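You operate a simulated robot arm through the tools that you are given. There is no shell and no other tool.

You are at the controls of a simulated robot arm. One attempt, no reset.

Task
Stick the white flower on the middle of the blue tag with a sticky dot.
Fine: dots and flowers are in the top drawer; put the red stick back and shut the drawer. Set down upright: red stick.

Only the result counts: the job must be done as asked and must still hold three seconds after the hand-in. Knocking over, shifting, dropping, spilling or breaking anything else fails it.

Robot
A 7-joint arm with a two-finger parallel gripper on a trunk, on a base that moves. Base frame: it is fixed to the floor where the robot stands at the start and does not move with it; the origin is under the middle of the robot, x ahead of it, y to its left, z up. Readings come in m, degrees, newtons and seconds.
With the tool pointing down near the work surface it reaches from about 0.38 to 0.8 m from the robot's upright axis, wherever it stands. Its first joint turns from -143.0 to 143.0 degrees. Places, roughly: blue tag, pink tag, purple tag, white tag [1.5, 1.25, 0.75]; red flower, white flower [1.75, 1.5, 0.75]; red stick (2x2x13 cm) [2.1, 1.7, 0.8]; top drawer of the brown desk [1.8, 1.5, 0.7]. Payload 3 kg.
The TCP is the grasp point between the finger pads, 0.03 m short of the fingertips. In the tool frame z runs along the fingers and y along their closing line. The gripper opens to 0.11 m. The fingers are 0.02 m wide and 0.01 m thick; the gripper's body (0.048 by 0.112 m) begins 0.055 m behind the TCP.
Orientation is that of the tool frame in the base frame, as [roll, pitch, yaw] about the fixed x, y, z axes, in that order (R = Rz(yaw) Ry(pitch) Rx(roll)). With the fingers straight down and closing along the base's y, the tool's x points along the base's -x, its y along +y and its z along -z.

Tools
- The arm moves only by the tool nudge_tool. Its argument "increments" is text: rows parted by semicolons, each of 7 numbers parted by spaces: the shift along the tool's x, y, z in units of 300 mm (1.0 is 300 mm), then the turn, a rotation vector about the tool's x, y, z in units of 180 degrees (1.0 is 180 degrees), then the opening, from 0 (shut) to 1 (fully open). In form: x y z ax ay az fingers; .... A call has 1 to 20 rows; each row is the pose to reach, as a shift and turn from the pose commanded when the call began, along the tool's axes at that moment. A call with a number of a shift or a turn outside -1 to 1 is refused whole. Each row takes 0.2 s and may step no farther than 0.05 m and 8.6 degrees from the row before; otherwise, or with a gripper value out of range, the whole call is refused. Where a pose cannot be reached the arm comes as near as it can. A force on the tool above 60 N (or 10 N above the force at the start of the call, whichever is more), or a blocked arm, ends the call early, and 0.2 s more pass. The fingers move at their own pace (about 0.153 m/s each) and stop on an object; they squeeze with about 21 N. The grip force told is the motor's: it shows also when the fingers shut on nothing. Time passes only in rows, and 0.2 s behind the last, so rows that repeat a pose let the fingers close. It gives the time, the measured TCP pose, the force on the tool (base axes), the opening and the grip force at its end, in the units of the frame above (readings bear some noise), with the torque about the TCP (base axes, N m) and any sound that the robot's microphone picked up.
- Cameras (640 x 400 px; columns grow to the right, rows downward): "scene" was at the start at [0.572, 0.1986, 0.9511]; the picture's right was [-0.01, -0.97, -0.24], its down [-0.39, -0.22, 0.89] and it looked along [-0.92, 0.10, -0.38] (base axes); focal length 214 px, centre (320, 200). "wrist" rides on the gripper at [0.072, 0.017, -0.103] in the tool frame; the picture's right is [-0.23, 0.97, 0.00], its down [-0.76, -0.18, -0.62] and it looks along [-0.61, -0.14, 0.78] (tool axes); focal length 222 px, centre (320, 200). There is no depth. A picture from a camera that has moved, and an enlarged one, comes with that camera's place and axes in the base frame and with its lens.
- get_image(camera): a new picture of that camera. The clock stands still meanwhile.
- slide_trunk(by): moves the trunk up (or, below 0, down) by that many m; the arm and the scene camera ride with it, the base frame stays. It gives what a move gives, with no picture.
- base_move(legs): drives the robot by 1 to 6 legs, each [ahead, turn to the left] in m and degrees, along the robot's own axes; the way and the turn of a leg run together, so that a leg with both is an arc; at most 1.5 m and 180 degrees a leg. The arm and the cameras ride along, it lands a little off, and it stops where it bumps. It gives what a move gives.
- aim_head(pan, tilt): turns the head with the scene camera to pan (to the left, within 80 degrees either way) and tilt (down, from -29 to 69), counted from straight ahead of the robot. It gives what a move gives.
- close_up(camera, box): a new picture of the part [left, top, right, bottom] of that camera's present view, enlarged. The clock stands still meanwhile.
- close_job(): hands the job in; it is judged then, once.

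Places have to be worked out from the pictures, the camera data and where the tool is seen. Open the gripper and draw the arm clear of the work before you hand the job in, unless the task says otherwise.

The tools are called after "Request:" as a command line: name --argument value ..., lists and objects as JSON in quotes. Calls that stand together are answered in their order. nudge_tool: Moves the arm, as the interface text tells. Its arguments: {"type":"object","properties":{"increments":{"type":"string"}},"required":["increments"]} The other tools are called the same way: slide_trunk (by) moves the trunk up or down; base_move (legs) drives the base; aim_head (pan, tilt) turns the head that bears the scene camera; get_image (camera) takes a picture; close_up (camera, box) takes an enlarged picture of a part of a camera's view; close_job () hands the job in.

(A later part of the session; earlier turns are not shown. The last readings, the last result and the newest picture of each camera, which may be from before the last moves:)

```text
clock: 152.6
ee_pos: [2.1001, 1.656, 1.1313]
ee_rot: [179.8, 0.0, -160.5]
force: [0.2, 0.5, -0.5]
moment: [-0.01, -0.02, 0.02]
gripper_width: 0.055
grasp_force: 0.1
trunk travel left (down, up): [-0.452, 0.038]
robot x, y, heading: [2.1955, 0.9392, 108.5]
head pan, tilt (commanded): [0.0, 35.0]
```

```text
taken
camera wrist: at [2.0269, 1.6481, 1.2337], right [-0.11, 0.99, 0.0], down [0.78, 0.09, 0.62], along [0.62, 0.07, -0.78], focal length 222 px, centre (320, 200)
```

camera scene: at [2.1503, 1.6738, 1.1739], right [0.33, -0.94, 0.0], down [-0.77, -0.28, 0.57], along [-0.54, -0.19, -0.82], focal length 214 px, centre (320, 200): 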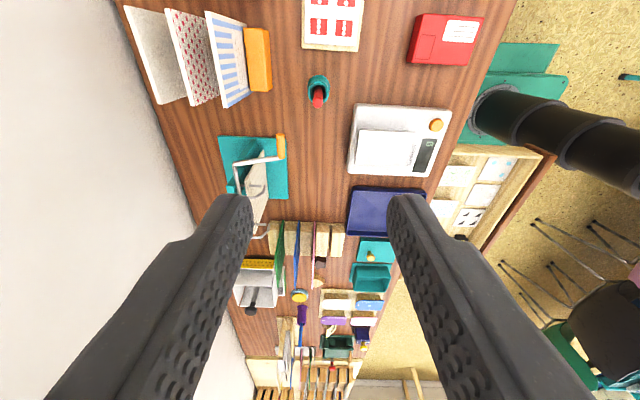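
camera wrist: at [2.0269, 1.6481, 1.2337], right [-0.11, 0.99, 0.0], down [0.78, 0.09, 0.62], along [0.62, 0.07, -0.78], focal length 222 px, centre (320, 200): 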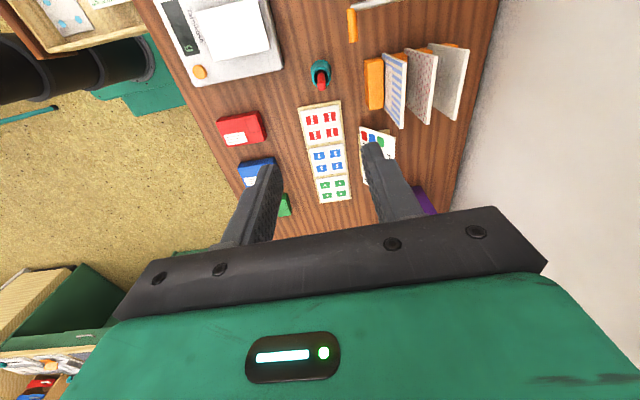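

The stick stands upright in its cup. Now for the white flower: I'll move the open gripper across towards the drawer, to about (1.69, 1.154).

Request:
nudge_tool --increments "0.11 -0.067 0 0 0 0 0.5; 0.22 -0.133 0 0 0 0 0.5; 0.33 -0.2 0 0 0 0 0.5; 0.44 -0.267 0 0 0 0 0.5; 0.55 -0.334 0 0 0 0 0.5; 0.66 -0.4 0 0 0 0 0.5; 0.77 -0.467 0 0 0 0 0.5; 0.88 -0.534 0 0 0 0 0.5; 0.95 -0.577 0 0 0 0 0.5; 0.95 -0.577 0 0 0 0 0.5"

Request:
nudge_tool --increments "0.11 -0.067 0 0 0 0 0.5; 0.22 -0.133 0 0 0 0 0.5; 0.33 -0.2 0 0 0 0 0.5; 0.44 -0.267 0 0 0 0 0.5; 0.55 -0.334 0 0 0 0 0.5; 0.66 -0.4 0 0 0 0 0.5; 0.77 -0.467 0 0 0 0 0.5; 0.87 -0.53 0 0 0 0 0.5; 0.87 -0.53 0 0 0 0 0.5"

Request:
aim_head --pan 0 --tilt 25

Request:
get_image --camera "scene"

Request:
get_image --camera "wrist"

```text
clock: 154.8
ee_pos: [1.8921, 1.398, 1.1304]
ee_rot: [179.7, 0.0, -160.5]
force: [0.4, 0.5, -0.8]
moment: [-0.01, -0.02, -0.01]
gripper_width: 0.0551
grasp_force: 0.1
trunk travel left (down, up): [-0.452, 0.038]
robot x, y, heading: [2.197, 0.9397, 108.7]
head pan, tilt (commanded): [0.0, 35.0]
```

```text
clock: 156.8
ee_pos: [1.6983, 1.1604, 1.1302]
ee_rot: [179.9, 0.0, -160.4]
force: [-0.5, 0.1, 0.1]
moment: [-0.01, -0.01, 0.01]
gripper_width: 0.0547
grasp_force: 0.0
trunk travel left (down, up): [-0.452, 0.038]
robot x, y, heading: [2.1941, 0.9373, 108.6]
head pan, tilt (commanded): [0.0, 35.0]
```

```text
clock: 157.5
ee_pos: [1.6985, 1.1608, 1.1304]
ee_rot: [179.7, 0.2, -160.5]
force: [-0.4, 0.5, 0.5]
moment: [-0.02, -0.02, 0.0]
gripper_width: 0.0548
grasp_force: 0.0
trunk travel left (down, up): [-0.452, 0.038]
robot x, y, heading: [2.1937, 0.9361, 108.6]
head pan, tilt (commanded): [0.0, 25.0]
```

```text
taken
camera scene: at [1.7629, 1.1836, 1.1688], right [0.33, -0.94, 0.0], down [-0.85, -0.3, 0.42], along [-0.4, -0.14, -0.91], focal length 214 px, centre (320, 200)
```

scene: 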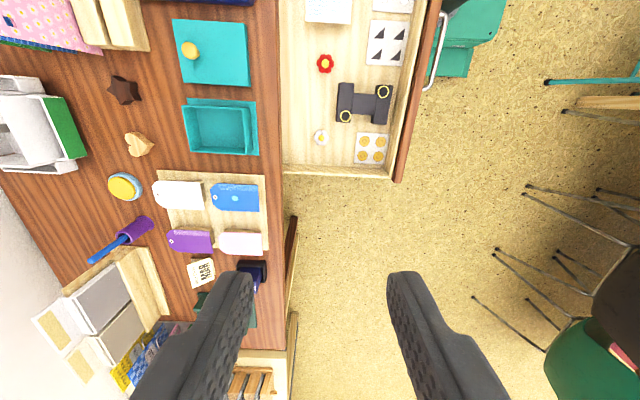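

```text
taken
camera wrist: at [1.6247, 1.1525, 1.2326], right [-0.11, 0.99, 0.0], down [0.78, 0.08, 0.62], along [0.62, 0.07, -0.78], focal length 222 px, centre (320, 200)
```

wrist: 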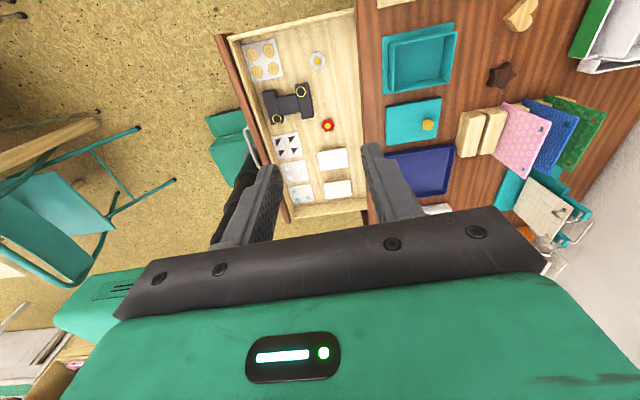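

I'm nearly above the white flower. I'll centre over it and lower to about 12 cm above it for a close look.

Request:
nudge_tool --increments "0.02 -0.015 0.13 0 0 0 0.5; 0.035 -0.03 0.28 0 0 0 0.5; 0.035 -0.03 0.43 0 0 0 0.5; 0.035 -0.03 0.58 0 0 0 0.5; 0.035 -0.03 0.73 0 0 0 0.5; 0.035 -0.03 0.88 0 0 0 0.5; 0.035 -0.03 0.99 0 0 0 0.5; 0.035 -0.03 0.99 0 0 0 0.5"

Request:
get_image --camera "scene"

Request:
get_image --camera "wrist"

```text
clock: 159.3
ee_pos: [1.6912, 1.1507, 0.8296]
ee_rot: [179.8, 0.1, -160.4]
force: [-0.1, 0.1, -0.1]
moment: [0.0, -0.02, 0.04]
gripper_width: 0.0551
grasp_force: 0.1
trunk travel left (down, up): [-0.452, 0.038]
robot x, y, heading: [2.1953, 0.9358, 108.5]
head pan, tilt (commanded): [0.0, 25.0]
```

```text
taken
camera scene: at [1.7566, 1.1734, 0.8691], right [0.33, -0.94, 0.0], down [-0.85, -0.31, 0.42], along [-0.4, -0.14, -0.91], focal length 214 px, centre (320, 200)
```

scene: 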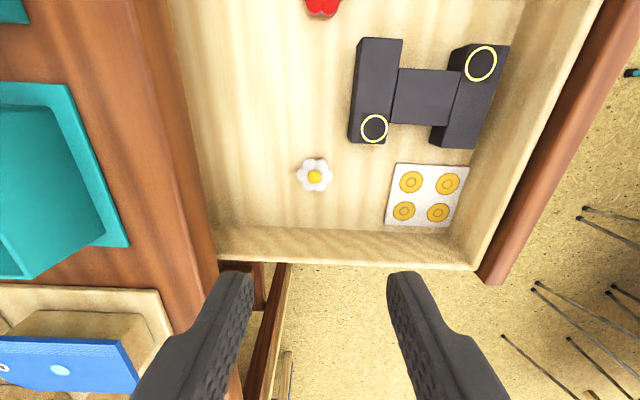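

```text
taken
camera wrist: at [1.6184, 1.1423, 0.933], right [-0.11, 0.99, 0.0], down [0.78, 0.08, 0.62], along [0.62, 0.07, -0.78], focal length 222 px, centre (320, 200)
```

wrist: 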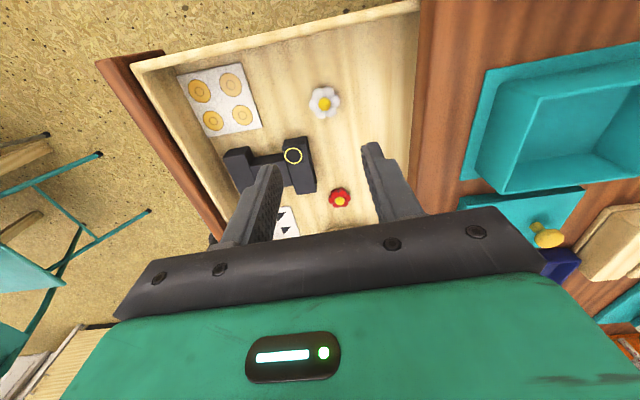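

I'll zoom in on the flower from both cameras to find its place and shape.

Request:
close_up --camera "scene" --box '[285, 145, 345, 205]'

Request:
close_up --camera "wrist" --box '[295, 75, 355, 135]'

```text
6.67 times, centred on (315, 175) of scene
camera zoom: at [1.7566, 1.1734, 0.8691], right [0.33, -0.94, 0.0], down [-0.85, -0.31, 0.42], along [-0.4, -0.14, -0.91], focal length 1430 px, centre (353, 367)
```

zoom: 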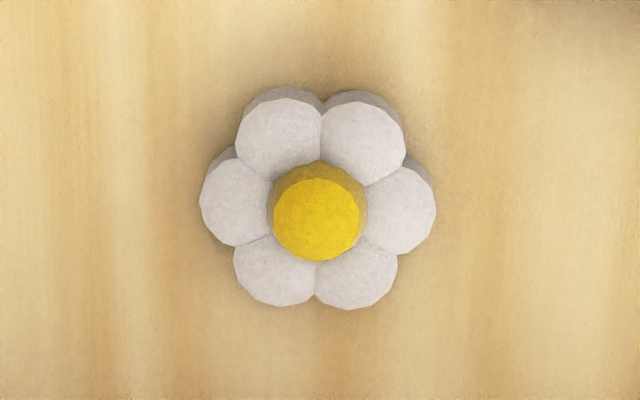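

```text
6.67 times, centred on (325, 105) of wrist
camera zoom: at [1.6184, 1.1423, 0.933], right [-0.11, 0.99, 0.0], down [0.78, 0.08, 0.62], along [0.62, 0.07, -0.78], focal length 1481 px, centre (287, 833)
```

zoom: 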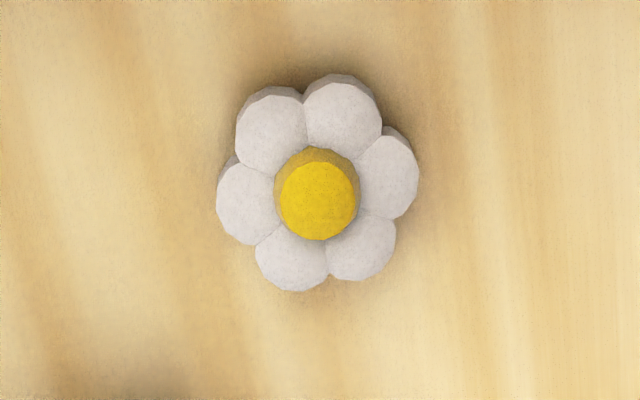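

The flower is about 34 mm across with a yellow centre knob 13.5 mm wide, whose top is at (1.690, 1.156, 0.672). I'll grip the knob from above: centre over it and lower until the tips are level with the knob.

Request:
nudge_tool --increments "-0.003 0.019 0.05 0 0 0 0.4; -0.003 0.019 0.15 0 0 0 0.35; -0.003 0.019 0.25 0 0 0 0.35; -0.003 0.019 0.35 0 0 0 0.35; -0.003 0.019 0.4 0 0 0 0.35; -0.003 0.019 0.4 0 0 0 0.35"

Request:
aim_head --pan 0 --tilt 50

Request:
get_image --camera "scene"

Request:
get_image --camera "wrist"

```text
clock: 160.7
ee_pos: [1.6876, 1.1585, 0.7107]
ee_rot: [179.8, 0.2, -160.5]
force: [0.2, -0.5, -0.5]
moment: [-0.01, 0.0, 0.01]
gripper_width: 0.0387
grasp_force: 0.1
trunk travel left (down, up): [-0.452, 0.038]
robot x, y, heading: [2.1939, 0.9385, 108.4]
head pan, tilt (commanded): [0.0, 25.0]
```

```text
clock: 161.6
ee_pos: [1.6883, 1.1576, 0.7118]
ee_rot: [179.9, 0.1, -160.4]
force: [0.0, -0.3, 0.2]
moment: [0.03, 0.0, 0.02]
gripper_width: 0.0386
grasp_force: 0.0
trunk travel left (down, up): [-0.452, 0.038]
robot x, y, heading: [2.1942, 0.9389, 108.7]
head pan, tilt (commanded): [0.0, 50.0]
```

```text
taken
camera scene: at [1.7161, 1.1675, 0.7655], right [0.33, -0.94, 0.0], down [-0.61, -0.22, 0.76], along [-0.72, -0.25, -0.64], focal length 214 px, centre (320, 200)
```

scene: 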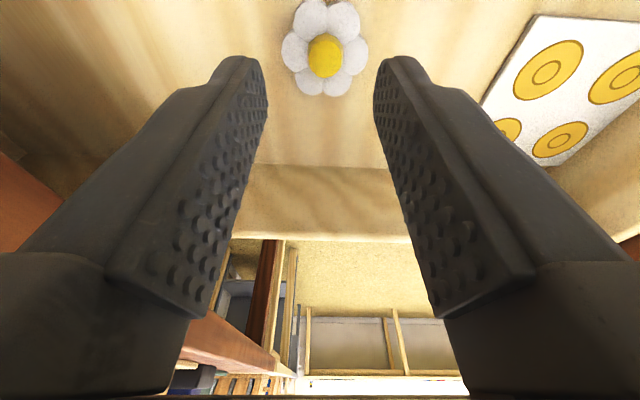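

```text
taken
camera wrist: at [1.6131, 1.149, 0.8142], right [-0.11, 0.99, 0.0], down [0.78, 0.09, 0.62], along [0.62, 0.07, -0.78], focal length 222 px, centre (320, 200)
```

wrist: 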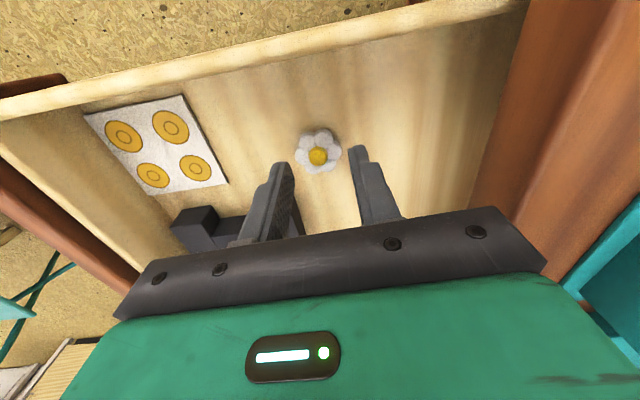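

The knob is centred between the fingers with a 2–3 mm offset along their width. I'll trim and lower until the tips are just above the petals.

Request:
nudge_tool --increments "-0.007 0 0.02 0 0 0 0.32; -0.007 0 0.04 0 0 0 0.3; -0.007 0 0.045 0 0 0 0.3; -0.007 0 0.045 0 0 0 0.3"

Request:
close_up --camera "scene" --box '[220, 0, 420, 130]'

Request:
close_up --camera "wrist" --box '[250, 110, 400, 240]'

```text
clock: 162.6
ee_pos: [1.6905, 1.1592, 0.6978]
ee_rot: [179.9, -0.1, -160.4]
force: [0.7, -0.1, 0.7]
moment: [0.0, 0.0, 0.03]
gripper_width: 0.033
grasp_force: 0.1
trunk travel left (down, up): [-0.452, 0.038]
robot x, y, heading: [2.1915, 0.9387, 108.8]
head pan, tilt (commanded): [0.0, 50.0]
```

```text
3.08 times, centred on (320, 65) of scene
camera zoom: at [1.7186, 1.1682, 0.7518], right [0.34, -0.94, 0.0], down [-0.61, -0.22, 0.77], along [-0.72, -0.25, -0.64], focal length 660 px, centre (320, 615)
```

zoom: 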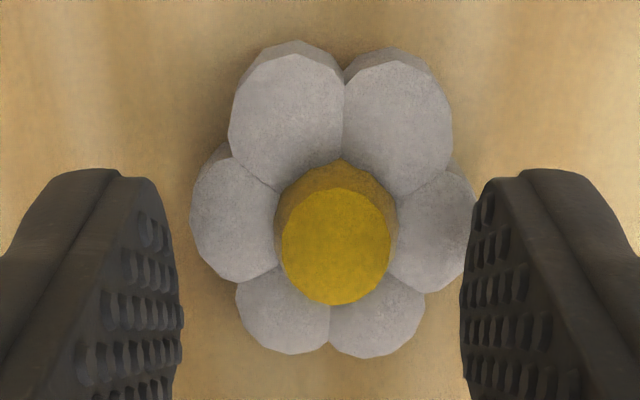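

```text
3.08 times, centred on (325, 175) of wrist
camera zoom: at [1.6157, 1.1497, 0.8005], right [-0.11, 0.99, 0.0], down [0.78, 0.09, 0.62], along [0.62, 0.07, -0.78], focal length 684 px, centre (305, 277)
```

zoom: 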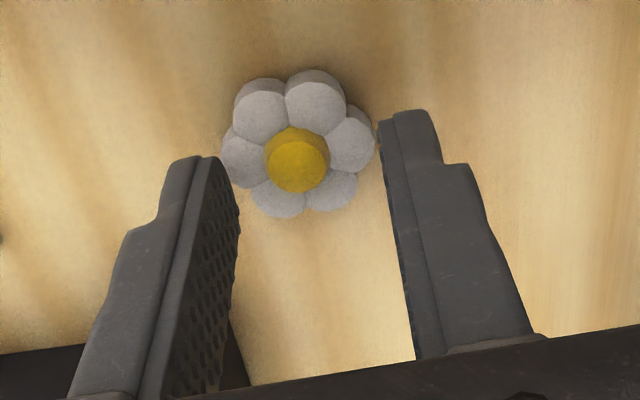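

The tips are level with the knob and just above the petals, and the knob is about 1.7 mm off centre. I'll trim that and close on it.

Request:
nudge_tool --increments "0 -0.0055 0 0 0 0 0.3; 0 -0.0055 0 0 0 0 0.25; 0 -0.0055 0 0 0 0 0.18; 0 -0.0055 0 0 0 0 0.1; 0 -0.0055 0 0 0 0 0; 0 -0.0055 0 0 0 0 0; 0 -0.0055 0 0 0 0 0"

Request:
close_up --camera "scene" --box '[220, 0, 420, 130]'

Request:
close_up --camera "wrist" --box '[250, 110, 400, 240]'

```text
clock: 164.2
ee_pos: [1.6892, 1.1565, 0.6992]
ee_rot: [179.6, 0.0, -160.5]
force: [-3.5, -0.1, 27.7]
moment: [-0.02, 0.07, -0.02]
gripper_width: 0.0
grasp_force: 20.8
trunk travel left (down, up): [-0.452, 0.038]
robot x, y, heading: [2.1926, 0.9402, 108.5]
head pan, tilt (commanded): [0.0, 50.0]
```

```text
3.08 times, centred on (320, 65) of scene
camera zoom: at [1.7183, 1.1664, 0.7528], right [0.33, -0.94, -0.01], down [-0.6, -0.22, 0.77], along [-0.72, -0.25, -0.64], focal length 660 px, centre (320, 615)
```

zoom: 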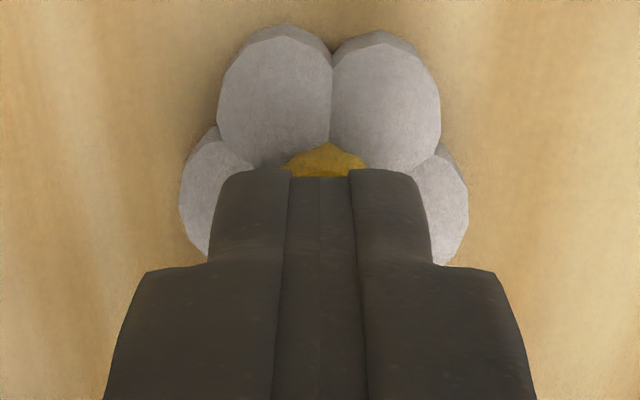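

```text
3.08 times, centred on (325, 175) of wrist
camera zoom: at [1.6156, 1.1479, 0.8018], right [-0.11, 0.99, 0.01], down [0.78, 0.08, 0.62], along [0.62, 0.07, -0.78], focal length 684 px, centre (305, 277)
```

zoom: 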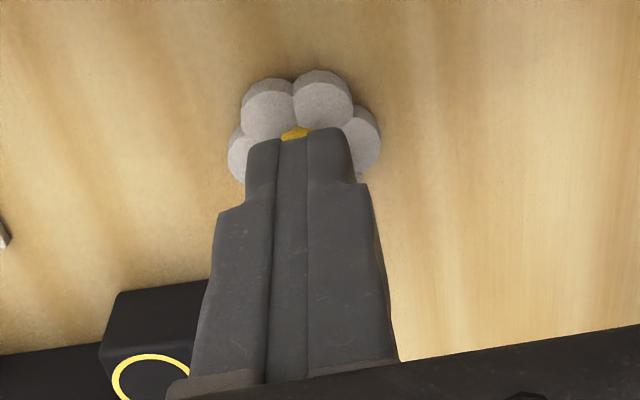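

The fingers slipped off the low knob and now rest on top of it, so I'll grip the petals instead. The desk edge is about 7.7 cm behind the flower, which leaves room for the gripper body. I'll rise, open wider and check the flower's pose.

Request:
nudge_tool --increments "0 0 -0.02 0 0 0 0; 0 0 -0.05 0 0 0 0; 0 0 -0.08 0 0 0 0.2; 0 0 -0.08 0 0 0 0.42; 0 0 -0.08 0 0 0 0.42"

Request:
close_up --camera "scene" --box '[220, 0, 420, 130]'

Request:
close_up --camera "wrist" --box '[250, 110, 400, 240]'

```text
clock: 165.4
ee_pos: [1.6905, 1.1555, 0.7217]
ee_rot: [179.8, 0.1, -160.4]
force: [-0.3, -0.4, -0.3]
moment: [0.02, 0.0, -0.03]
gripper_width: 0.0464
grasp_force: 0.0
trunk travel left (down, up): [-0.452, 0.038]
robot x, y, heading: [2.1915, 0.9412, 108.8]
head pan, tilt (commanded): [0.0, 50.0]
```

```text
3.08 times, centred on (320, 65) of scene
camera zoom: at [1.7195, 1.1658, 0.7758], right [0.33, -0.94, 0.0], down [-0.61, -0.22, 0.77], along [-0.72, -0.25, -0.64], focal length 660 px, centre (320, 615)
```

zoom: 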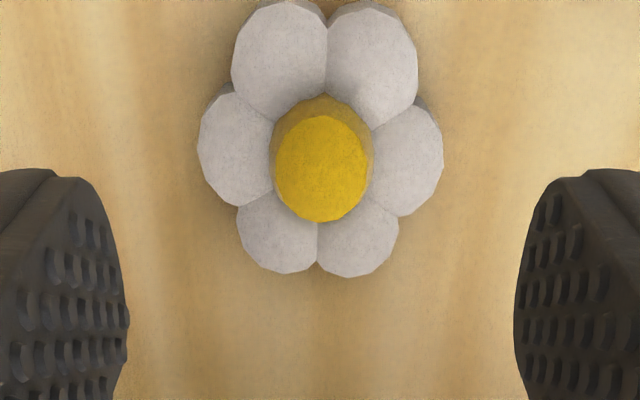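

```text
3.08 times, centred on (325, 175) of wrist
camera zoom: at [1.6166, 1.1473, 0.8245], right [-0.11, 0.99, 0.0], down [0.78, 0.09, 0.62], along [0.62, 0.07, -0.78], focal length 684 px, centre (305, 277)
```

zoom: 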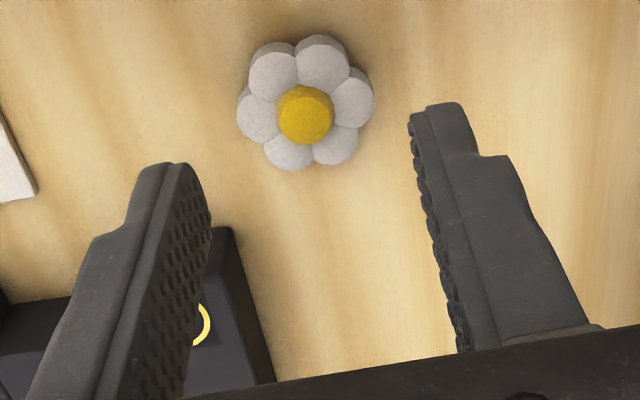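

The flower is undisturbed, with its knob top at (1.6908, 1.1557, 0.6686) and centred under the gripper. I'll go down beside the petals, with the tips just above the drawer floor.

Request:
nudge_tool --increments "0 0 0.04 0 0 0 0.42; 0 0 0.08 0 0 0 0.42; 0 0 0.1 0 0 0 0.42; 0 0 0.1 0 0 0 0.42"

Request:
close_up --camera "scene" --box '[200, 0, 440, 150]'

```text
clock: 166.4
ee_pos: [1.6924, 1.1567, 0.692]
ee_rot: [179.7, 0.0, -160.4]
force: [0.4, -0.1, -0.3]
moment: [-0.02, -0.01, 0.0]
gripper_width: 0.0462
grasp_force: 0.1
trunk travel left (down, up): [-0.452, 0.038]
robot x, y, heading: [2.1991, 0.9425, 108.4]
head pan, tilt (commanded): [0.0, 50.0]
```

```text
2.67 times, centred on (320, 75) of scene
camera zoom: at [1.7204, 1.1661, 0.7464], right [0.34, -0.94, 0.0], down [-0.61, -0.22, 0.77], along [-0.72, -0.25, -0.64], focal length 572 px, centre (320, 533)
```

zoom: 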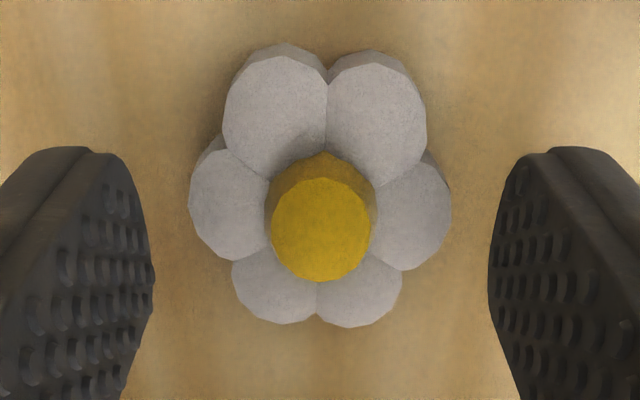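

There's no contact yet, with the tips at about z 0.662. I'll go two or three more millimetres down, watching the force.

Request:
nudge_tool --increments "0 0 0.004 0 0 0 0.42; 0 0 0.008 0 0 0 0.42; 0 0 0.008 0 0 0 0.42"

Request:
close_up --camera "wrist" --box '[230, 100, 400, 240]'

```text
clock: 167.2
ee_pos: [1.6909, 1.1568, 0.6888]
ee_rot: [179.8, 0.1, -160.5]
force: [0.4, 0.3, -0.2]
moment: [-0.01, 0.03, -0.01]
gripper_width: 0.0462
grasp_force: 0.0
trunk travel left (down, up): [-0.452, 0.038]
robot x, y, heading: [2.1942, 0.9359, 108.3]
head pan, tilt (commanded): [0.0, 50.0]
```

```text
2.86 times, centred on (315, 170) of wrist
camera zoom: at [1.6172, 1.1478, 0.7931], right [-0.11, 0.99, 0.0], down [0.78, 0.08, 0.62], along [0.62, 0.07, -0.78], focal length 635 px, centre (334, 286)
```

zoom: 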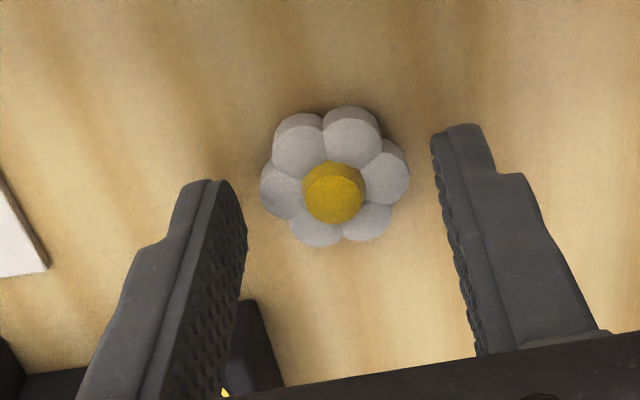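

Still no contact, and the fingers flank the petals. One more millimetre or two, then close.

Request:
nudge_tool --increments "0 0 0.003 0 0 0 0.42; 0 0 0.006 0 0 0 0.42; 0 0 0.006 0 0 0 0.42"

```text
clock: 168.0
ee_pos: [1.6909, 1.1561, 0.6884]
ee_rot: [179.7, 0.1, -160.4]
force: [-0.8, -0.4, 0.1]
moment: [0.03, -0.03, 0.0]
gripper_width: 0.0464
grasp_force: 0.1
trunk travel left (down, up): [-0.452, 0.038]
robot x, y, heading: [2.1921, 0.9399, 108.7]
head pan, tilt (commanded): [0.0, 50.0]
```

The tips are now about 4 mm below the petals' top, without touching the floor. Closing gently on the petals.

Request:
nudge_tool --increments "0 0 0 0 0 0 0.36; 0 0 0 0 0 0 0.32; 0 0 0 0 0 0 0.28; 0 0 0 0 0 0 0.2; 0 0 0 0 0 0 0.2; 0 0 0 0 0 0 0.2"

Request:
close_up --camera "scene" --box '[200, 0, 440, 150]'

Request:
close_up --camera "wrist" --box '[230, 100, 400, 240]'

```text
clock: 169.4
ee_pos: [1.6917, 1.1569, 0.6891]
ee_rot: [179.7, 0.0, -160.4]
force: [-0.5, -0.4, 1.8]
moment: [0.0, 0.04, 0.0]
gripper_width: 0.0277
grasp_force: 20.4
trunk travel left (down, up): [-0.452, 0.038]
robot x, y, heading: [2.1934, 0.9406, 108.8]
head pan, tilt (commanded): [0.0, 50.0]
```

```text
2.67 times, centred on (320, 75) of scene
camera zoom: at [1.7201, 1.1665, 0.7426], right [0.33, -0.94, 0.0], down [-0.61, -0.22, 0.77], along [-0.72, -0.25, -0.64], focal length 572 px, centre (320, 533)
```

zoom: 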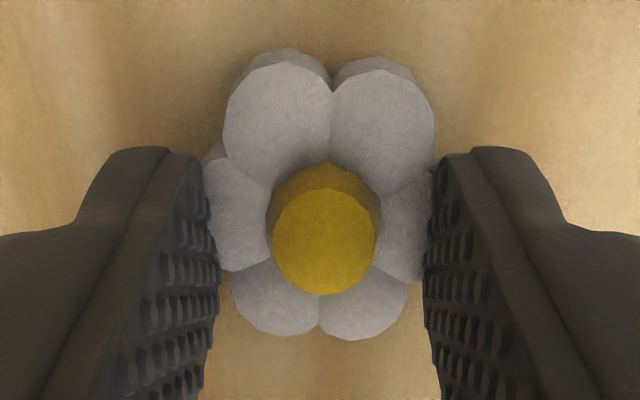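

```text
2.86 times, centred on (315, 170) of wrist
camera zoom: at [1.6172, 1.1481, 0.7913], right [-0.11, 0.99, 0.0], down [0.78, 0.08, 0.62], along [0.62, 0.07, -0.78], focal length 635 px, centre (334, 286)
```

zoom: 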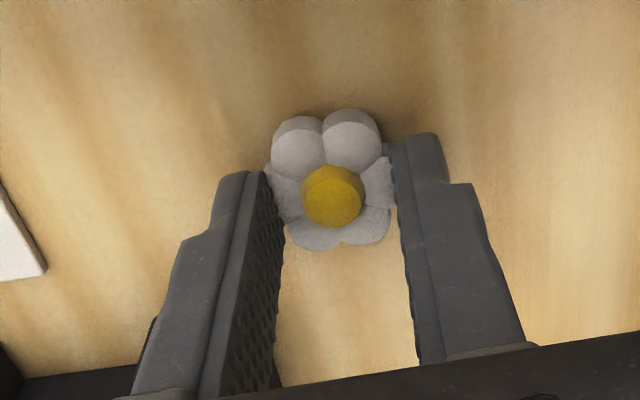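

The flower is held (27.7 mm, 20 N). I'll lift slowly and check that it comes along level.

Request:
nudge_tool --increments "0 0 -0.02 0 0 0 0.2; 0 0 -0.05 0 0 0 0.2; 0 0 -0.1 0 0 0 0.2; 0 0 -0.18 0 0 0 0.2; 0 0 -0.28 0 0 0 0.2; 0 0 -0.4 0 0 0 0.2; 0 0 -0.55 0 0 0 0.2; 0 0 -0.7 0 0 0 0.2; 0 0 -0.8 0 0 0 0.2; 0 0 -0.8 0 0 0 0.2"

Request:
get_image --camera "scene"

Request:
close_up --camera "wrist" --box '[230, 100, 400, 240]'

```text
clock: 171.6
ee_pos: [1.692, 1.155, 0.929]
ee_rot: [179.8, 0.0, -160.4]
force: [-0.1, 0.9, 1.2]
moment: [0.0, 0.04, 0.03]
gripper_width: 0.0273
grasp_force: 21.2
trunk travel left (down, up): [-0.452, 0.038]
robot x, y, heading: [2.1927, 0.9403, 108.8]
head pan, tilt (commanded): [0.0, 50.0]
```

```text
taken
camera scene: at [1.7218, 1.1648, 0.9831], right [0.33, -0.94, 0.0], down [-0.61, -0.22, 0.77], along [-0.72, -0.25, -0.64], focal length 214 px, centre (320, 200)
```

scene: 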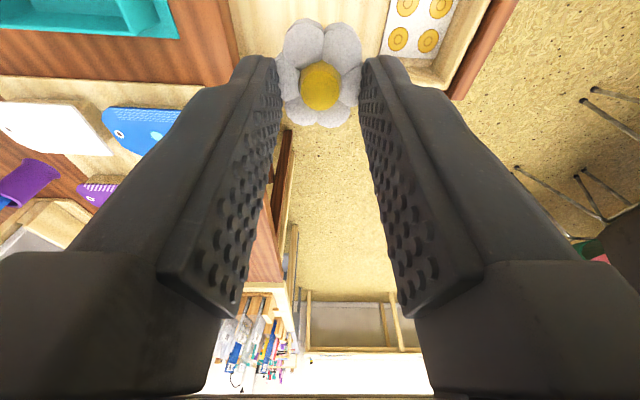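

```text
2.86 times, centred on (315, 170) of wrist
camera zoom: at [1.6189, 1.1464, 1.0318], right [-0.11, 0.99, 0.0], down [0.78, 0.08, 0.62], along [0.62, 0.07, -0.78], focal length 635 px, centre (334, 286)
```

zoom: 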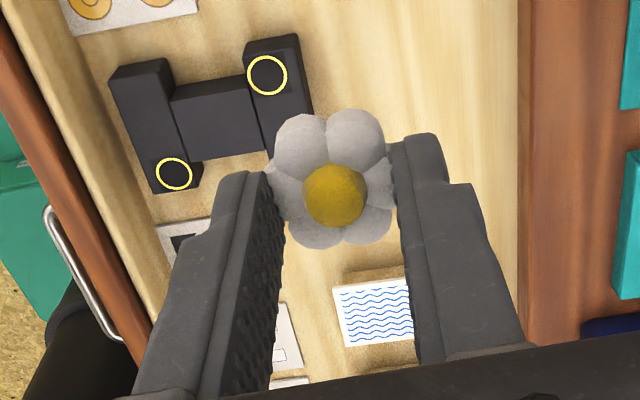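

The flower is lifted level in the grip. I'll carry it over the blue tag's middle at about (1.5425, 1.284).

Request:
nudge_tool --increments "0.055 0.096 -0.05 0 0 0 0.2; 0.11 0.192 -0.05 0 0 0 0.2; 0.165 0.288 -0.05 0 0 0 0.2; 0.22 0.384 -0.05 0 0 0 0.2; 0.275 0.48 -0.05 0 0 0 0.2; 0.325 0.572 -0.05 0 0 0 0.2; 0.325 0.572 0.1 0 0 0 0.2; 0.325 0.572 0.2 0 0 0 0.2; 0.325 0.572 0.2 0 0 0 0.2"

Request:
get_image --camera "scene"

Request:
get_image --camera "wrist"

```text
clock: 173.6
ee_pos: [1.542, 1.285, 0.8681]
ee_rot: [179.8, 0.0, -160.4]
force: [-0.1, -0.2, -0.1]
moment: [0.05, -0.02, 0.0]
gripper_width: 0.0272
grasp_force: 21.6
trunk travel left (down, up): [-0.452, 0.038]
robot x, y, heading: [2.1927, 0.942, 108.5]
head pan, tilt (commanded): [0.0, 50.0]
```

```text
taken
camera scene: at [1.571, 1.2939, 0.9225], right [0.33, -0.94, 0.0], down [-0.61, -0.22, 0.77], along [-0.72, -0.25, -0.64], focal length 214 px, centre (320, 200)
```

scene: 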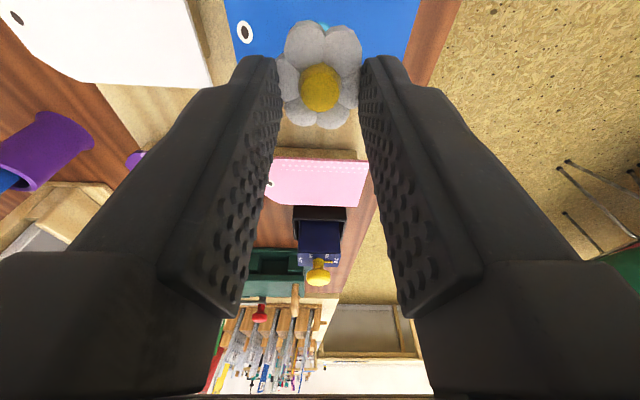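

```text
taken
camera wrist: at [1.4681, 1.2754, 0.9711], right [-0.11, 0.99, 0.0], down [0.78, 0.09, 0.62], along [0.62, 0.07, -0.78], focal length 222 px, centre (320, 200)
```

wrist: 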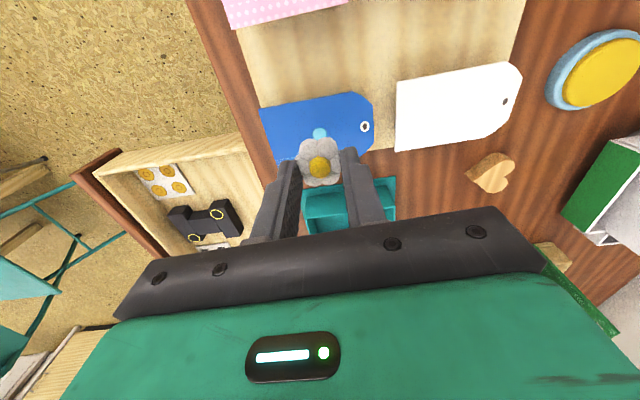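

The flower hangs right over the dot. I'll enlarge both views to fix the remaining offset.

Request:
close_up --camera "wrist" --box '[255, 85, 385, 195]'

Request:
close_up --camera "scene" --box '[220, 0, 420, 140]'

```text
3.64 times, centred on (320, 140) of wrist
camera zoom: at [1.4681, 1.2754, 0.9711], right [-0.11, 0.99, 0.0], down [0.78, 0.09, 0.62], along [0.62, 0.07, -0.78], focal length 808 px, centre (320, 418)
```

zoom: 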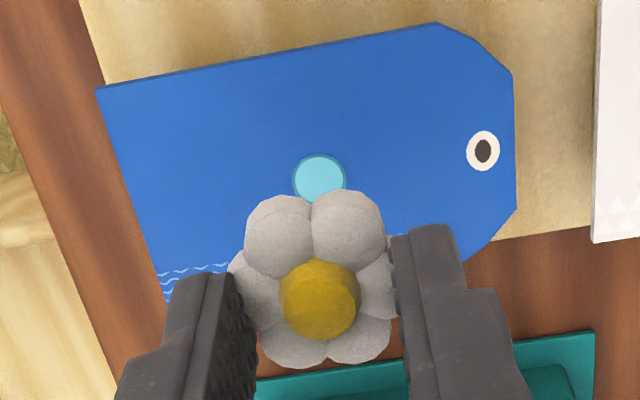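

```text
2.86 times, centred on (320, 70) of scene
camera zoom: at [1.571, 1.2939, 0.9225], right [0.33, -0.94, 0.0], down [-0.61, -0.22, 0.77], along [-0.72, -0.25, -0.64], focal length 613 px, centre (320, 571)
```

zoom: 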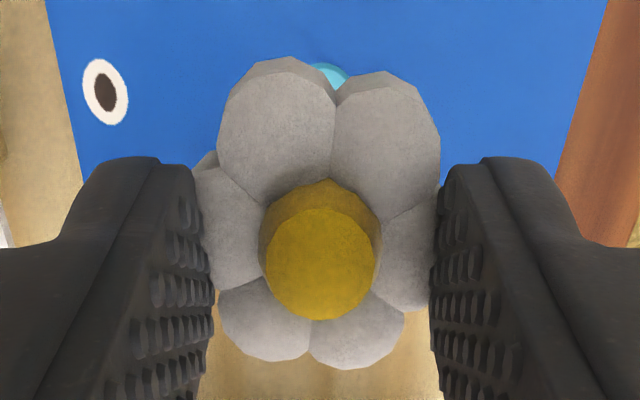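

The knob is at (1.5405, 1.2836) and the dot at (1.5424, 1.2842), so a 2 mm trim along +x is enough. I'll lower to a few millimetres above the dot.

Request:
nudge_tool --increments "-0.006 0 0.05 0 0 0 0.2; -0.006 0 0.1 0 0 0 0.2; -0.006 0 0.13 0 0 0 0.2; -0.006 0 0.13 0 0 0 0.2"

Request:
close_up --camera "wrist" --box '[255, 85, 385, 195]'

Request:
close_up --camera "scene" --box '[220, 0, 420, 140]'

```text
clock: 174.6
ee_pos: [1.5425, 1.2848, 0.8299]
ee_rot: [179.7, 0.1, -160.4]
force: [0.0, -0.4, 0.4]
moment: [-0.03, -0.04, 0.0]
gripper_width: 0.0271
grasp_force: 21.2
trunk travel left (down, up): [-0.452, 0.038]
robot x, y, heading: [2.192, 0.9392, 108.6]
head pan, tilt (commanded): [0.0, 50.0]
```

```text
3.64 times, centred on (320, 140) of wrist
camera zoom: at [1.4696, 1.2765, 0.9329], right [-0.11, 0.99, 0.0], down [0.78, 0.09, 0.62], along [0.62, 0.07, -0.78], focal length 808 px, centre (320, 418)
```

zoom: 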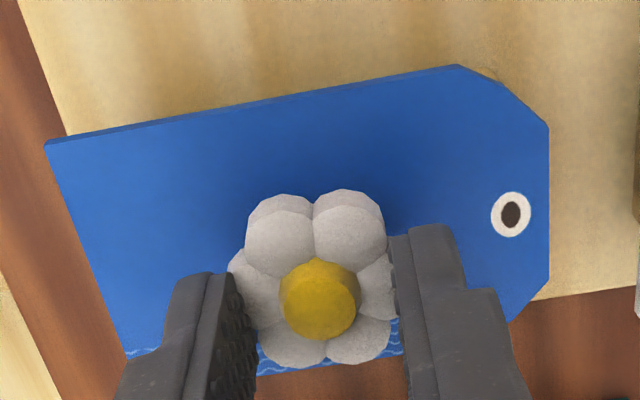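

```text
2.86 times, centred on (320, 70) of scene
camera zoom: at [1.5725, 1.295, 0.8842], right [0.33, -0.94, 0.0], down [-0.61, -0.22, 0.77], along [-0.72, -0.25, -0.64], focal length 613 px, centre (320, 571)
```

zoom: 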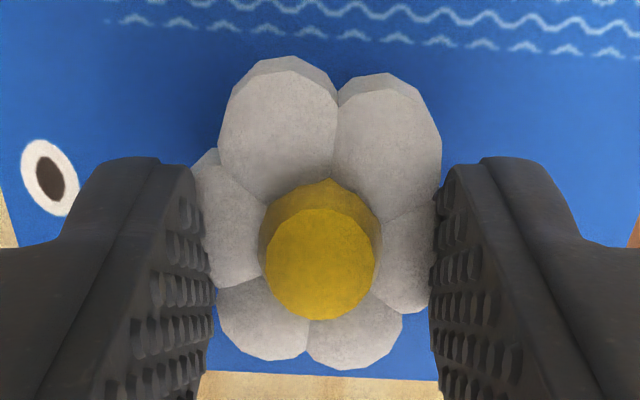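

The flower is now centred within 1 mm of the dot and the tag's middle. I'll lower gently in millimetre steps until contact.

Request:
nudge_tool --increments "0 0 0.008 0 0 0 0.2; 0 0 0.015 0 0 0 0.2; 0 0 0.021 0 0 0 0.2; 0 0 0.021 0 0 0 0.2"

```text
clock: 175.6
ee_pos: [1.5412, 1.2853, 0.8234]
ee_rot: [179.8, 0.0, -160.4]
force: [0.3, 0.2, -1.0]
moment: [-0.03, -0.01, 0.02]
gripper_width: 0.0272
grasp_force: 20.9
trunk travel left (down, up): [-0.452, 0.038]
robot x, y, heading: [2.1948, 0.9372, 108.4]
head pan, tilt (commanded): [0.0, 50.0]
```

No contact yet at TCP z 0.823. Continuing in small steps.

Request:
nudge_tool --increments "0 0 0.004 0 0 0 0.2; 0 0 0.007 0 0 0 0.2; 0 0 0.007 0 0 0 0.2"

```text
clock: 176.4
ee_pos: [1.5433, 1.2868, 0.821]
ee_rot: [179.8, 0.1, -160.5]
force: [0.8, 0.8, 1.1]
moment: [0.03, -0.01, 0.01]
gripper_width: 0.0305
grasp_force: 20.8
trunk travel left (down, up): [-0.452, 0.038]
robot x, y, heading: [2.1957, 0.9367, 108.7]
head pan, tilt (commanded): [0.0, 50.0]
```

The grip width changed from 27 to 30.5 mm, so the flower has touched something. I'll look closely.

Request:
close_up --camera "wrist" --box '[255, 85, 385, 195]'

Request:
close_up --camera "scene" --box '[220, 0, 420, 140]'

```text
3.64 times, centred on (320, 140) of wrist
camera zoom: at [1.4692, 1.2779, 0.9242], right [-0.11, 0.99, 0.0], down [0.78, 0.08, 0.62], along [0.62, 0.07, -0.78], focal length 808 px, centre (320, 418)
```

zoom: 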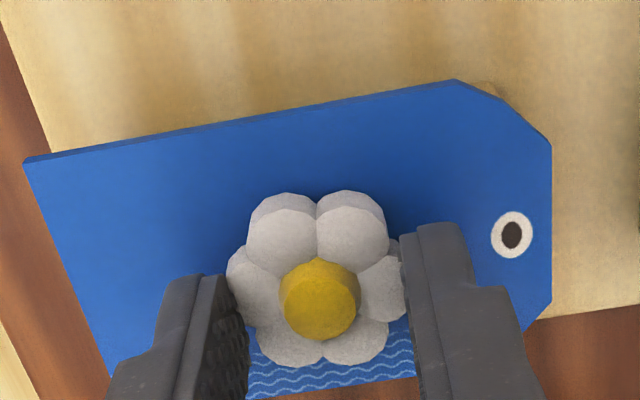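

```text
2.86 times, centred on (320, 70) of scene
camera zoom: at [1.5721, 1.2963, 0.8754], right [0.33, -0.94, 0.0], down [-0.61, -0.22, 0.77], along [-0.72, -0.25, -0.64], focal length 613 px, centre (320, 571)
```

zoom: 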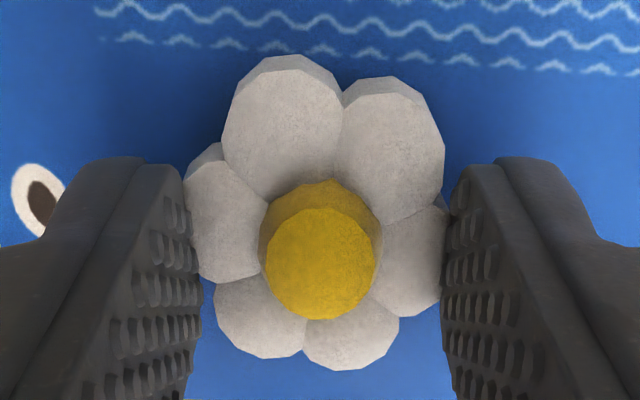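

The knob's top is at z 0.800, so the flower's underside is at the dot (0.790), centred about 1 mm from the tag's middle. I'll press down slightly to seat it.

Request:
nudge_tool --increments "0 0 0.003 0 0 0 0.2; 0 0 0.005 0 0 0 0.2; 0 0 0.005 0 0 0 0.2"

```text
clock: 177.2
ee_pos: [1.5428, 1.285, 0.8207]
ee_rot: [179.8, 0.0, -160.4]
force: [0.6, 1.2, 8.4]
moment: [0.06, -0.01, -0.01]
gripper_width: 0.0306
grasp_force: 20.7
trunk travel left (down, up): [-0.452, 0.038]
robot x, y, heading: [2.1922, 0.9393, 108.7]
head pan, tilt (commanded): [0.0, 50.0]
```

8 N of contact. A touch more pressure, then I release slowly and rise.

Request:
nudge_tool --increments "0 0 0.003 0 0 0 0.2; 0 0 0.003 0 0 0 0.2; 0 0 0 0 0 0 0.27; 0 0 0 0 0 0 0.3; 0 0 0 0 0 0 0.34; 0 0 0 0 0 0 0.38; 0 0 0 0 0 0 0.42; 0 0 0 0 0 0 0.42"

Request:
close_up --camera "wrist" --box '[255, 85, 385, 195]'

Request:
close_up --camera "scene" --box '[220, 0, 420, 140]'

```text
clock: 179.0
ee_pos: [1.5436, 1.2844, 0.8194]
ee_rot: [179.8, 0.2, -160.4]
force: [-0.4, -0.5, -0.1]
moment: [0.01, -0.01, 0.05]
gripper_width: 0.0462
grasp_force: 0.1
trunk travel left (down, up): [-0.452, 0.038]
robot x, y, heading: [2.1936, 0.9355, 108.6]
head pan, tilt (commanded): [0.0, 50.0]
```

```text
3.64 times, centred on (320, 140) of wrist
camera zoom: at [1.4695, 1.2766, 0.9229], right [-0.11, 0.99, 0.0], down [0.78, 0.09, 0.62], along [0.62, 0.07, -0.78], focal length 808 px, centre (320, 418)
```

zoom: 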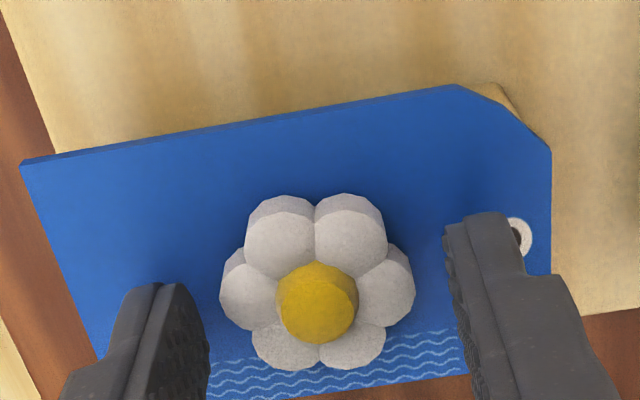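

```text
2.86 times, centred on (320, 70) of scene
camera zoom: at [1.5724, 1.2951, 0.8742], right [0.33, -0.94, 0.0], down [-0.61, -0.22, 0.77], along [-0.72, -0.25, -0.64], focal length 613 px, centre (320, 571)
```

zoom: 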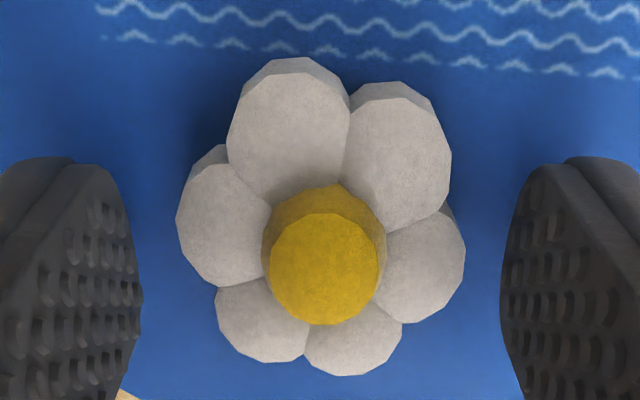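

The flower sits on the tag on its own, centred on the dot. I'll rise straight up and inspect the result from above.

Request:
nudge_tool --increments "0 0 -0.02 0 0 0 0.45; 0 0 -0.06 0 0 0 0.5; 0 0 -0.14 0 0 0 0.5; 0 0 -0.26 0 0 0 0.5; 0 0 -0.4 0 0 0 0.5; 0 0 -0.55 0 0 0 0.5; 0 0 -0.7 0 0 0 0.5; 0 0 -0.7 0 0 0 0.5"

Request:
aim_head --pan 0 --tilt 30

Request:
get_image --camera "scene"

Request:
close_up --camera "wrist" --box '[240, 30, 400, 160]'

```text
clock: 180.8
ee_pos: [1.5417, 1.2862, 1.0291]
ee_rot: [179.7, 0.2, -160.5]
force: [-0.1, 0.3, 1.0]
moment: [0.0, 0.01, -0.02]
gripper_width: 0.0552
grasp_force: 0.1
trunk travel left (down, up): [-0.452, 0.038]
robot x, y, heading: [2.1955, 0.9408, 108.7]
head pan, tilt (commanded): [0.0, 50.0]
```

```text
clock: 181.7
ee_pos: [1.5406, 1.2867, 1.029]
ee_rot: [179.9, 0.1, -160.5]
force: [-0.1, -0.4, 0.1]
moment: [0.02, -0.02, 0.02]
gripper_width: 0.055
grasp_force: 0.0
trunk travel left (down, up): [-0.452, 0.038]
robot x, y, heading: [2.1928, 0.9423, 108.7]
head pan, tilt (commanded): [0.0, 30.0]
```

```text
taken
camera scene: at [1.5974, 1.3067, 1.0701], right [0.33, -0.94, 0.0], down [-0.82, -0.29, 0.5], along [-0.47, -0.16, -0.87], focal length 214 px, centre (320, 200)
```

scene: 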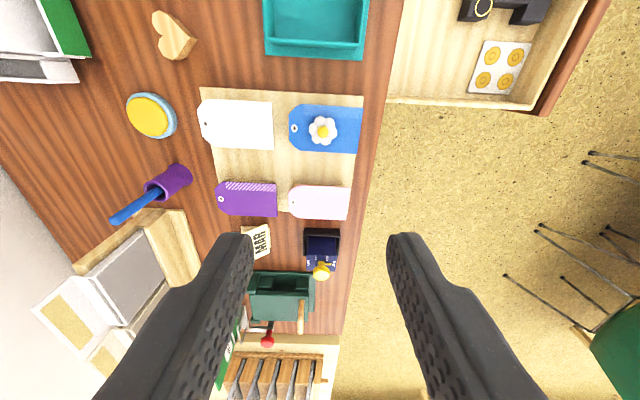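

```text
3.08 times, centred on (320, 95) of wrist
camera zoom: at [1.4667, 1.2784, 1.1323], right [-0.11, 0.99, 0.0], down [0.78, 0.09, 0.62], along [0.62, 0.07, -0.78], focal length 684 px, centre (320, 523)
```

zoom: 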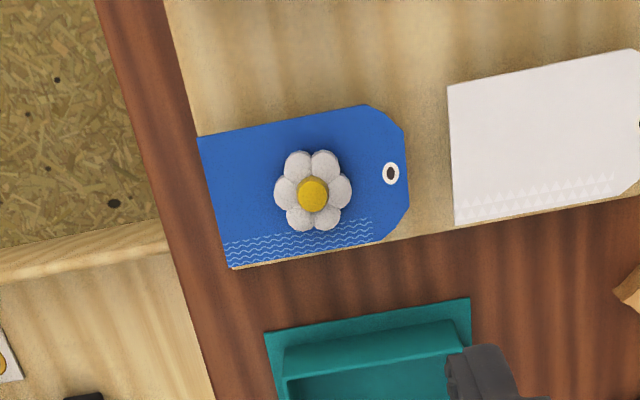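

The white flower is on the middle of the blue tag and the neighbouring things are unchanged. Now I'll close the drawer in two stages, starting by moving over the front panel's top edge at about (1.720, 0.988).

Request:
nudge_tool --increments "-0.025 -0.12 0 0 0 0.004 0.5; -0.05 -0.24 0 0 0 0.008 0.5; -0.075 -0.36 0 0 0 0.0122 0.5; -0.1 -0.48 0 0 0 0.0122 0.5; -0.125 -0.6 0 0 0 0.0122 0.5; -0.15 -0.72 0 0 0 0.0122 0.5; -0.175 -0.84 0 0 0 0.0122 0.5; -0.2 -0.96 0 0 0 0.0122 0.5; -0.2 -0.96 0 0 0 0.0122 0.5"

Request:
aim_head --pan 0 --tilt 0

Request:
get_image --camera "scene"

```text
clock: 183.7
ee_pos: [1.6978, 1.0344, 1.0293]
ee_rot: [179.8, 0.0, -162.7]
force: [0.3, 0.3, 0.5]
moment: [0.06, 0.02, -0.01]
gripper_width: 0.0547
grasp_force: 0.1
trunk travel left (down, up): [-0.452, 0.038]
robot x, y, heading: [2.1926, 0.9415, 108.7]
head pan, tilt (commanded): [0.0, 30.0]
```

```text
clock: 184.6
ee_pos: [1.6965, 1.0365, 1.0295]
ee_rot: [179.8, 0.0, -162.7]
force: [0.6, -0.4, 0.0]
moment: [0.01, 0.0, 0.02]
gripper_width: 0.0549
grasp_force: 0.0
trunk travel left (down, up): [-0.452, 0.038]
robot x, y, heading: [2.1952, 0.9382, 108.6]
head pan, tilt (commanded): [0.0, 0.0]
```

```text
taken
camera scene: at [1.8, 1.0676, 1.0704], right [0.3, -0.95, 0.0], down [-0.95, -0.3, 0.0], along [0.0, 0.0, -1.0], focal length 214 px, centre (320, 200)
```

scene: 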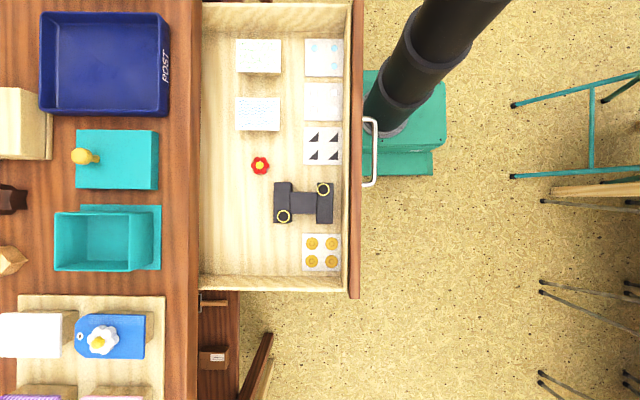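

The panel's top edge is at n ≈ 0.245–0.267, as expected. I'll move over it and lower until the tips are just above it.

Request:
nudge_tool --increments "-0.014 -0.09 0.05 0 0 0 0.5; -0.028 -0.173 0.15 0 0 0 0.5; -0.028 -0.173 0.3 0 0 0 0.5; -0.028 -0.173 0.45 0 0 0 0.5; -0.028 -0.173 0.6 0 0 0 0.5; -0.028 -0.173 0.73 0 0 0 0.5; -0.028 -0.173 0.83 0 0 0 0.5; -0.028 -0.173 0.83 0 0 0 0.5"

Request:
aim_head --pan 0 --tilt 40

Request:
get_image --camera "scene"

Request:
get_image --camera "wrist"

```text
clock: 186.4
ee_pos: [1.7196, 0.9871, 0.7791]
ee_rot: [179.6, 0.0, -162.7]
force: [0.2, 0.2, 0.7]
moment: [0.04, -0.01, 0.0]
gripper_width: 0.055
grasp_force: 0.1
trunk travel left (down, up): [-0.452, 0.038]
robot x, y, heading: [2.1942, 0.9373, 108.7]
head pan, tilt (commanded): [0.0, 0.0]
```

```text
clock: 187.5
ee_pos: [1.72, 0.9875, 0.7799]
ee_rot: [179.8, 0.0, -162.7]
force: [0.1, 0.2, 0.7]
moment: [0.0, 0.0, 0.02]
gripper_width: 0.055
grasp_force: 0.0
trunk travel left (down, up): [-0.452, 0.038]
robot x, y, heading: [2.1994, 0.9359, 108.4]
head pan, tilt (commanded): [0.0, 40.0]
```

```text
taken
camera scene: at [1.7628, 0.9995, 0.8255], right [0.3, -0.95, 0.0], down [-0.73, -0.23, 0.64], along [-0.61, -0.19, -0.77], focal length 214 px, centre (320, 200)
```

scene: 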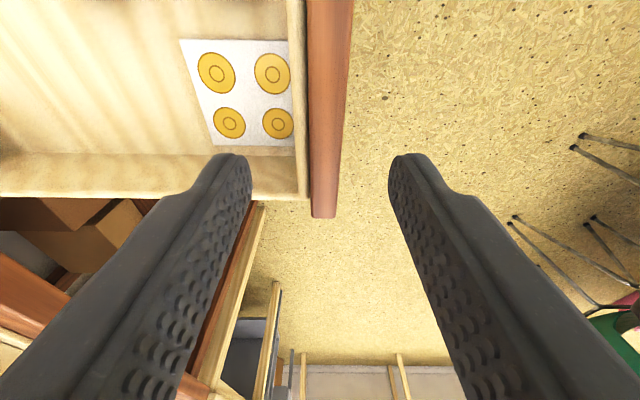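

```text
taken
camera wrist: at [1.6457, 0.9808, 0.8823], right [-0.07, 1.0, 0.0], down [0.78, 0.06, 0.62], along [0.62, 0.05, -0.78], focal length 222 px, centre (320, 200)
```

wrist: 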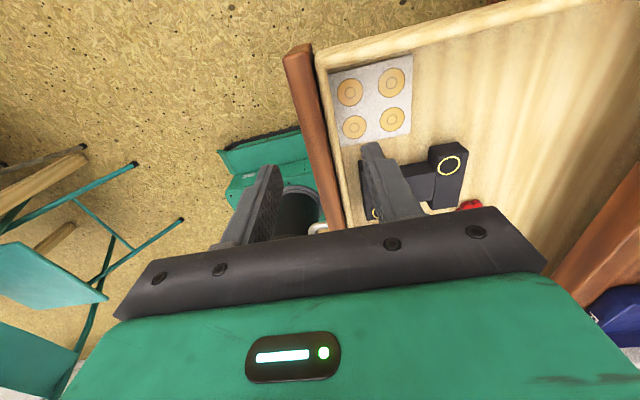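

The fingers straddle the panel as before. I'll lower and close on it.

Request:
nudge_tool --increments "0 0 0.12 0 0 0 0.5; 0 0 0.24 0 0 0 0.5; 0 0 0.24 0 0 0 0.5; 0 0 0.24 0 0 0 0.3; 0 0 0.24 0 0 0 0.2; 0 0 0.24 0 0 0 0.1; 0 0 0.24 0 0 0 0.1"

```text
clock: 189.1
ee_pos: [1.7198, 0.9874, 0.7084]
ee_rot: [179.8, 0.0, -162.8]
force: [-3.4, 24.5, -0.8]
moment: [-0.08, 0.05, -1.25]
gripper_width: 0.0272
grasp_force: 44.3
trunk travel left (down, up): [-0.452, 0.038]
robot x, y, heading: [2.1902, 0.9393, 108.4]
head pan, tilt (commanded): [0.0, 40.0]
```

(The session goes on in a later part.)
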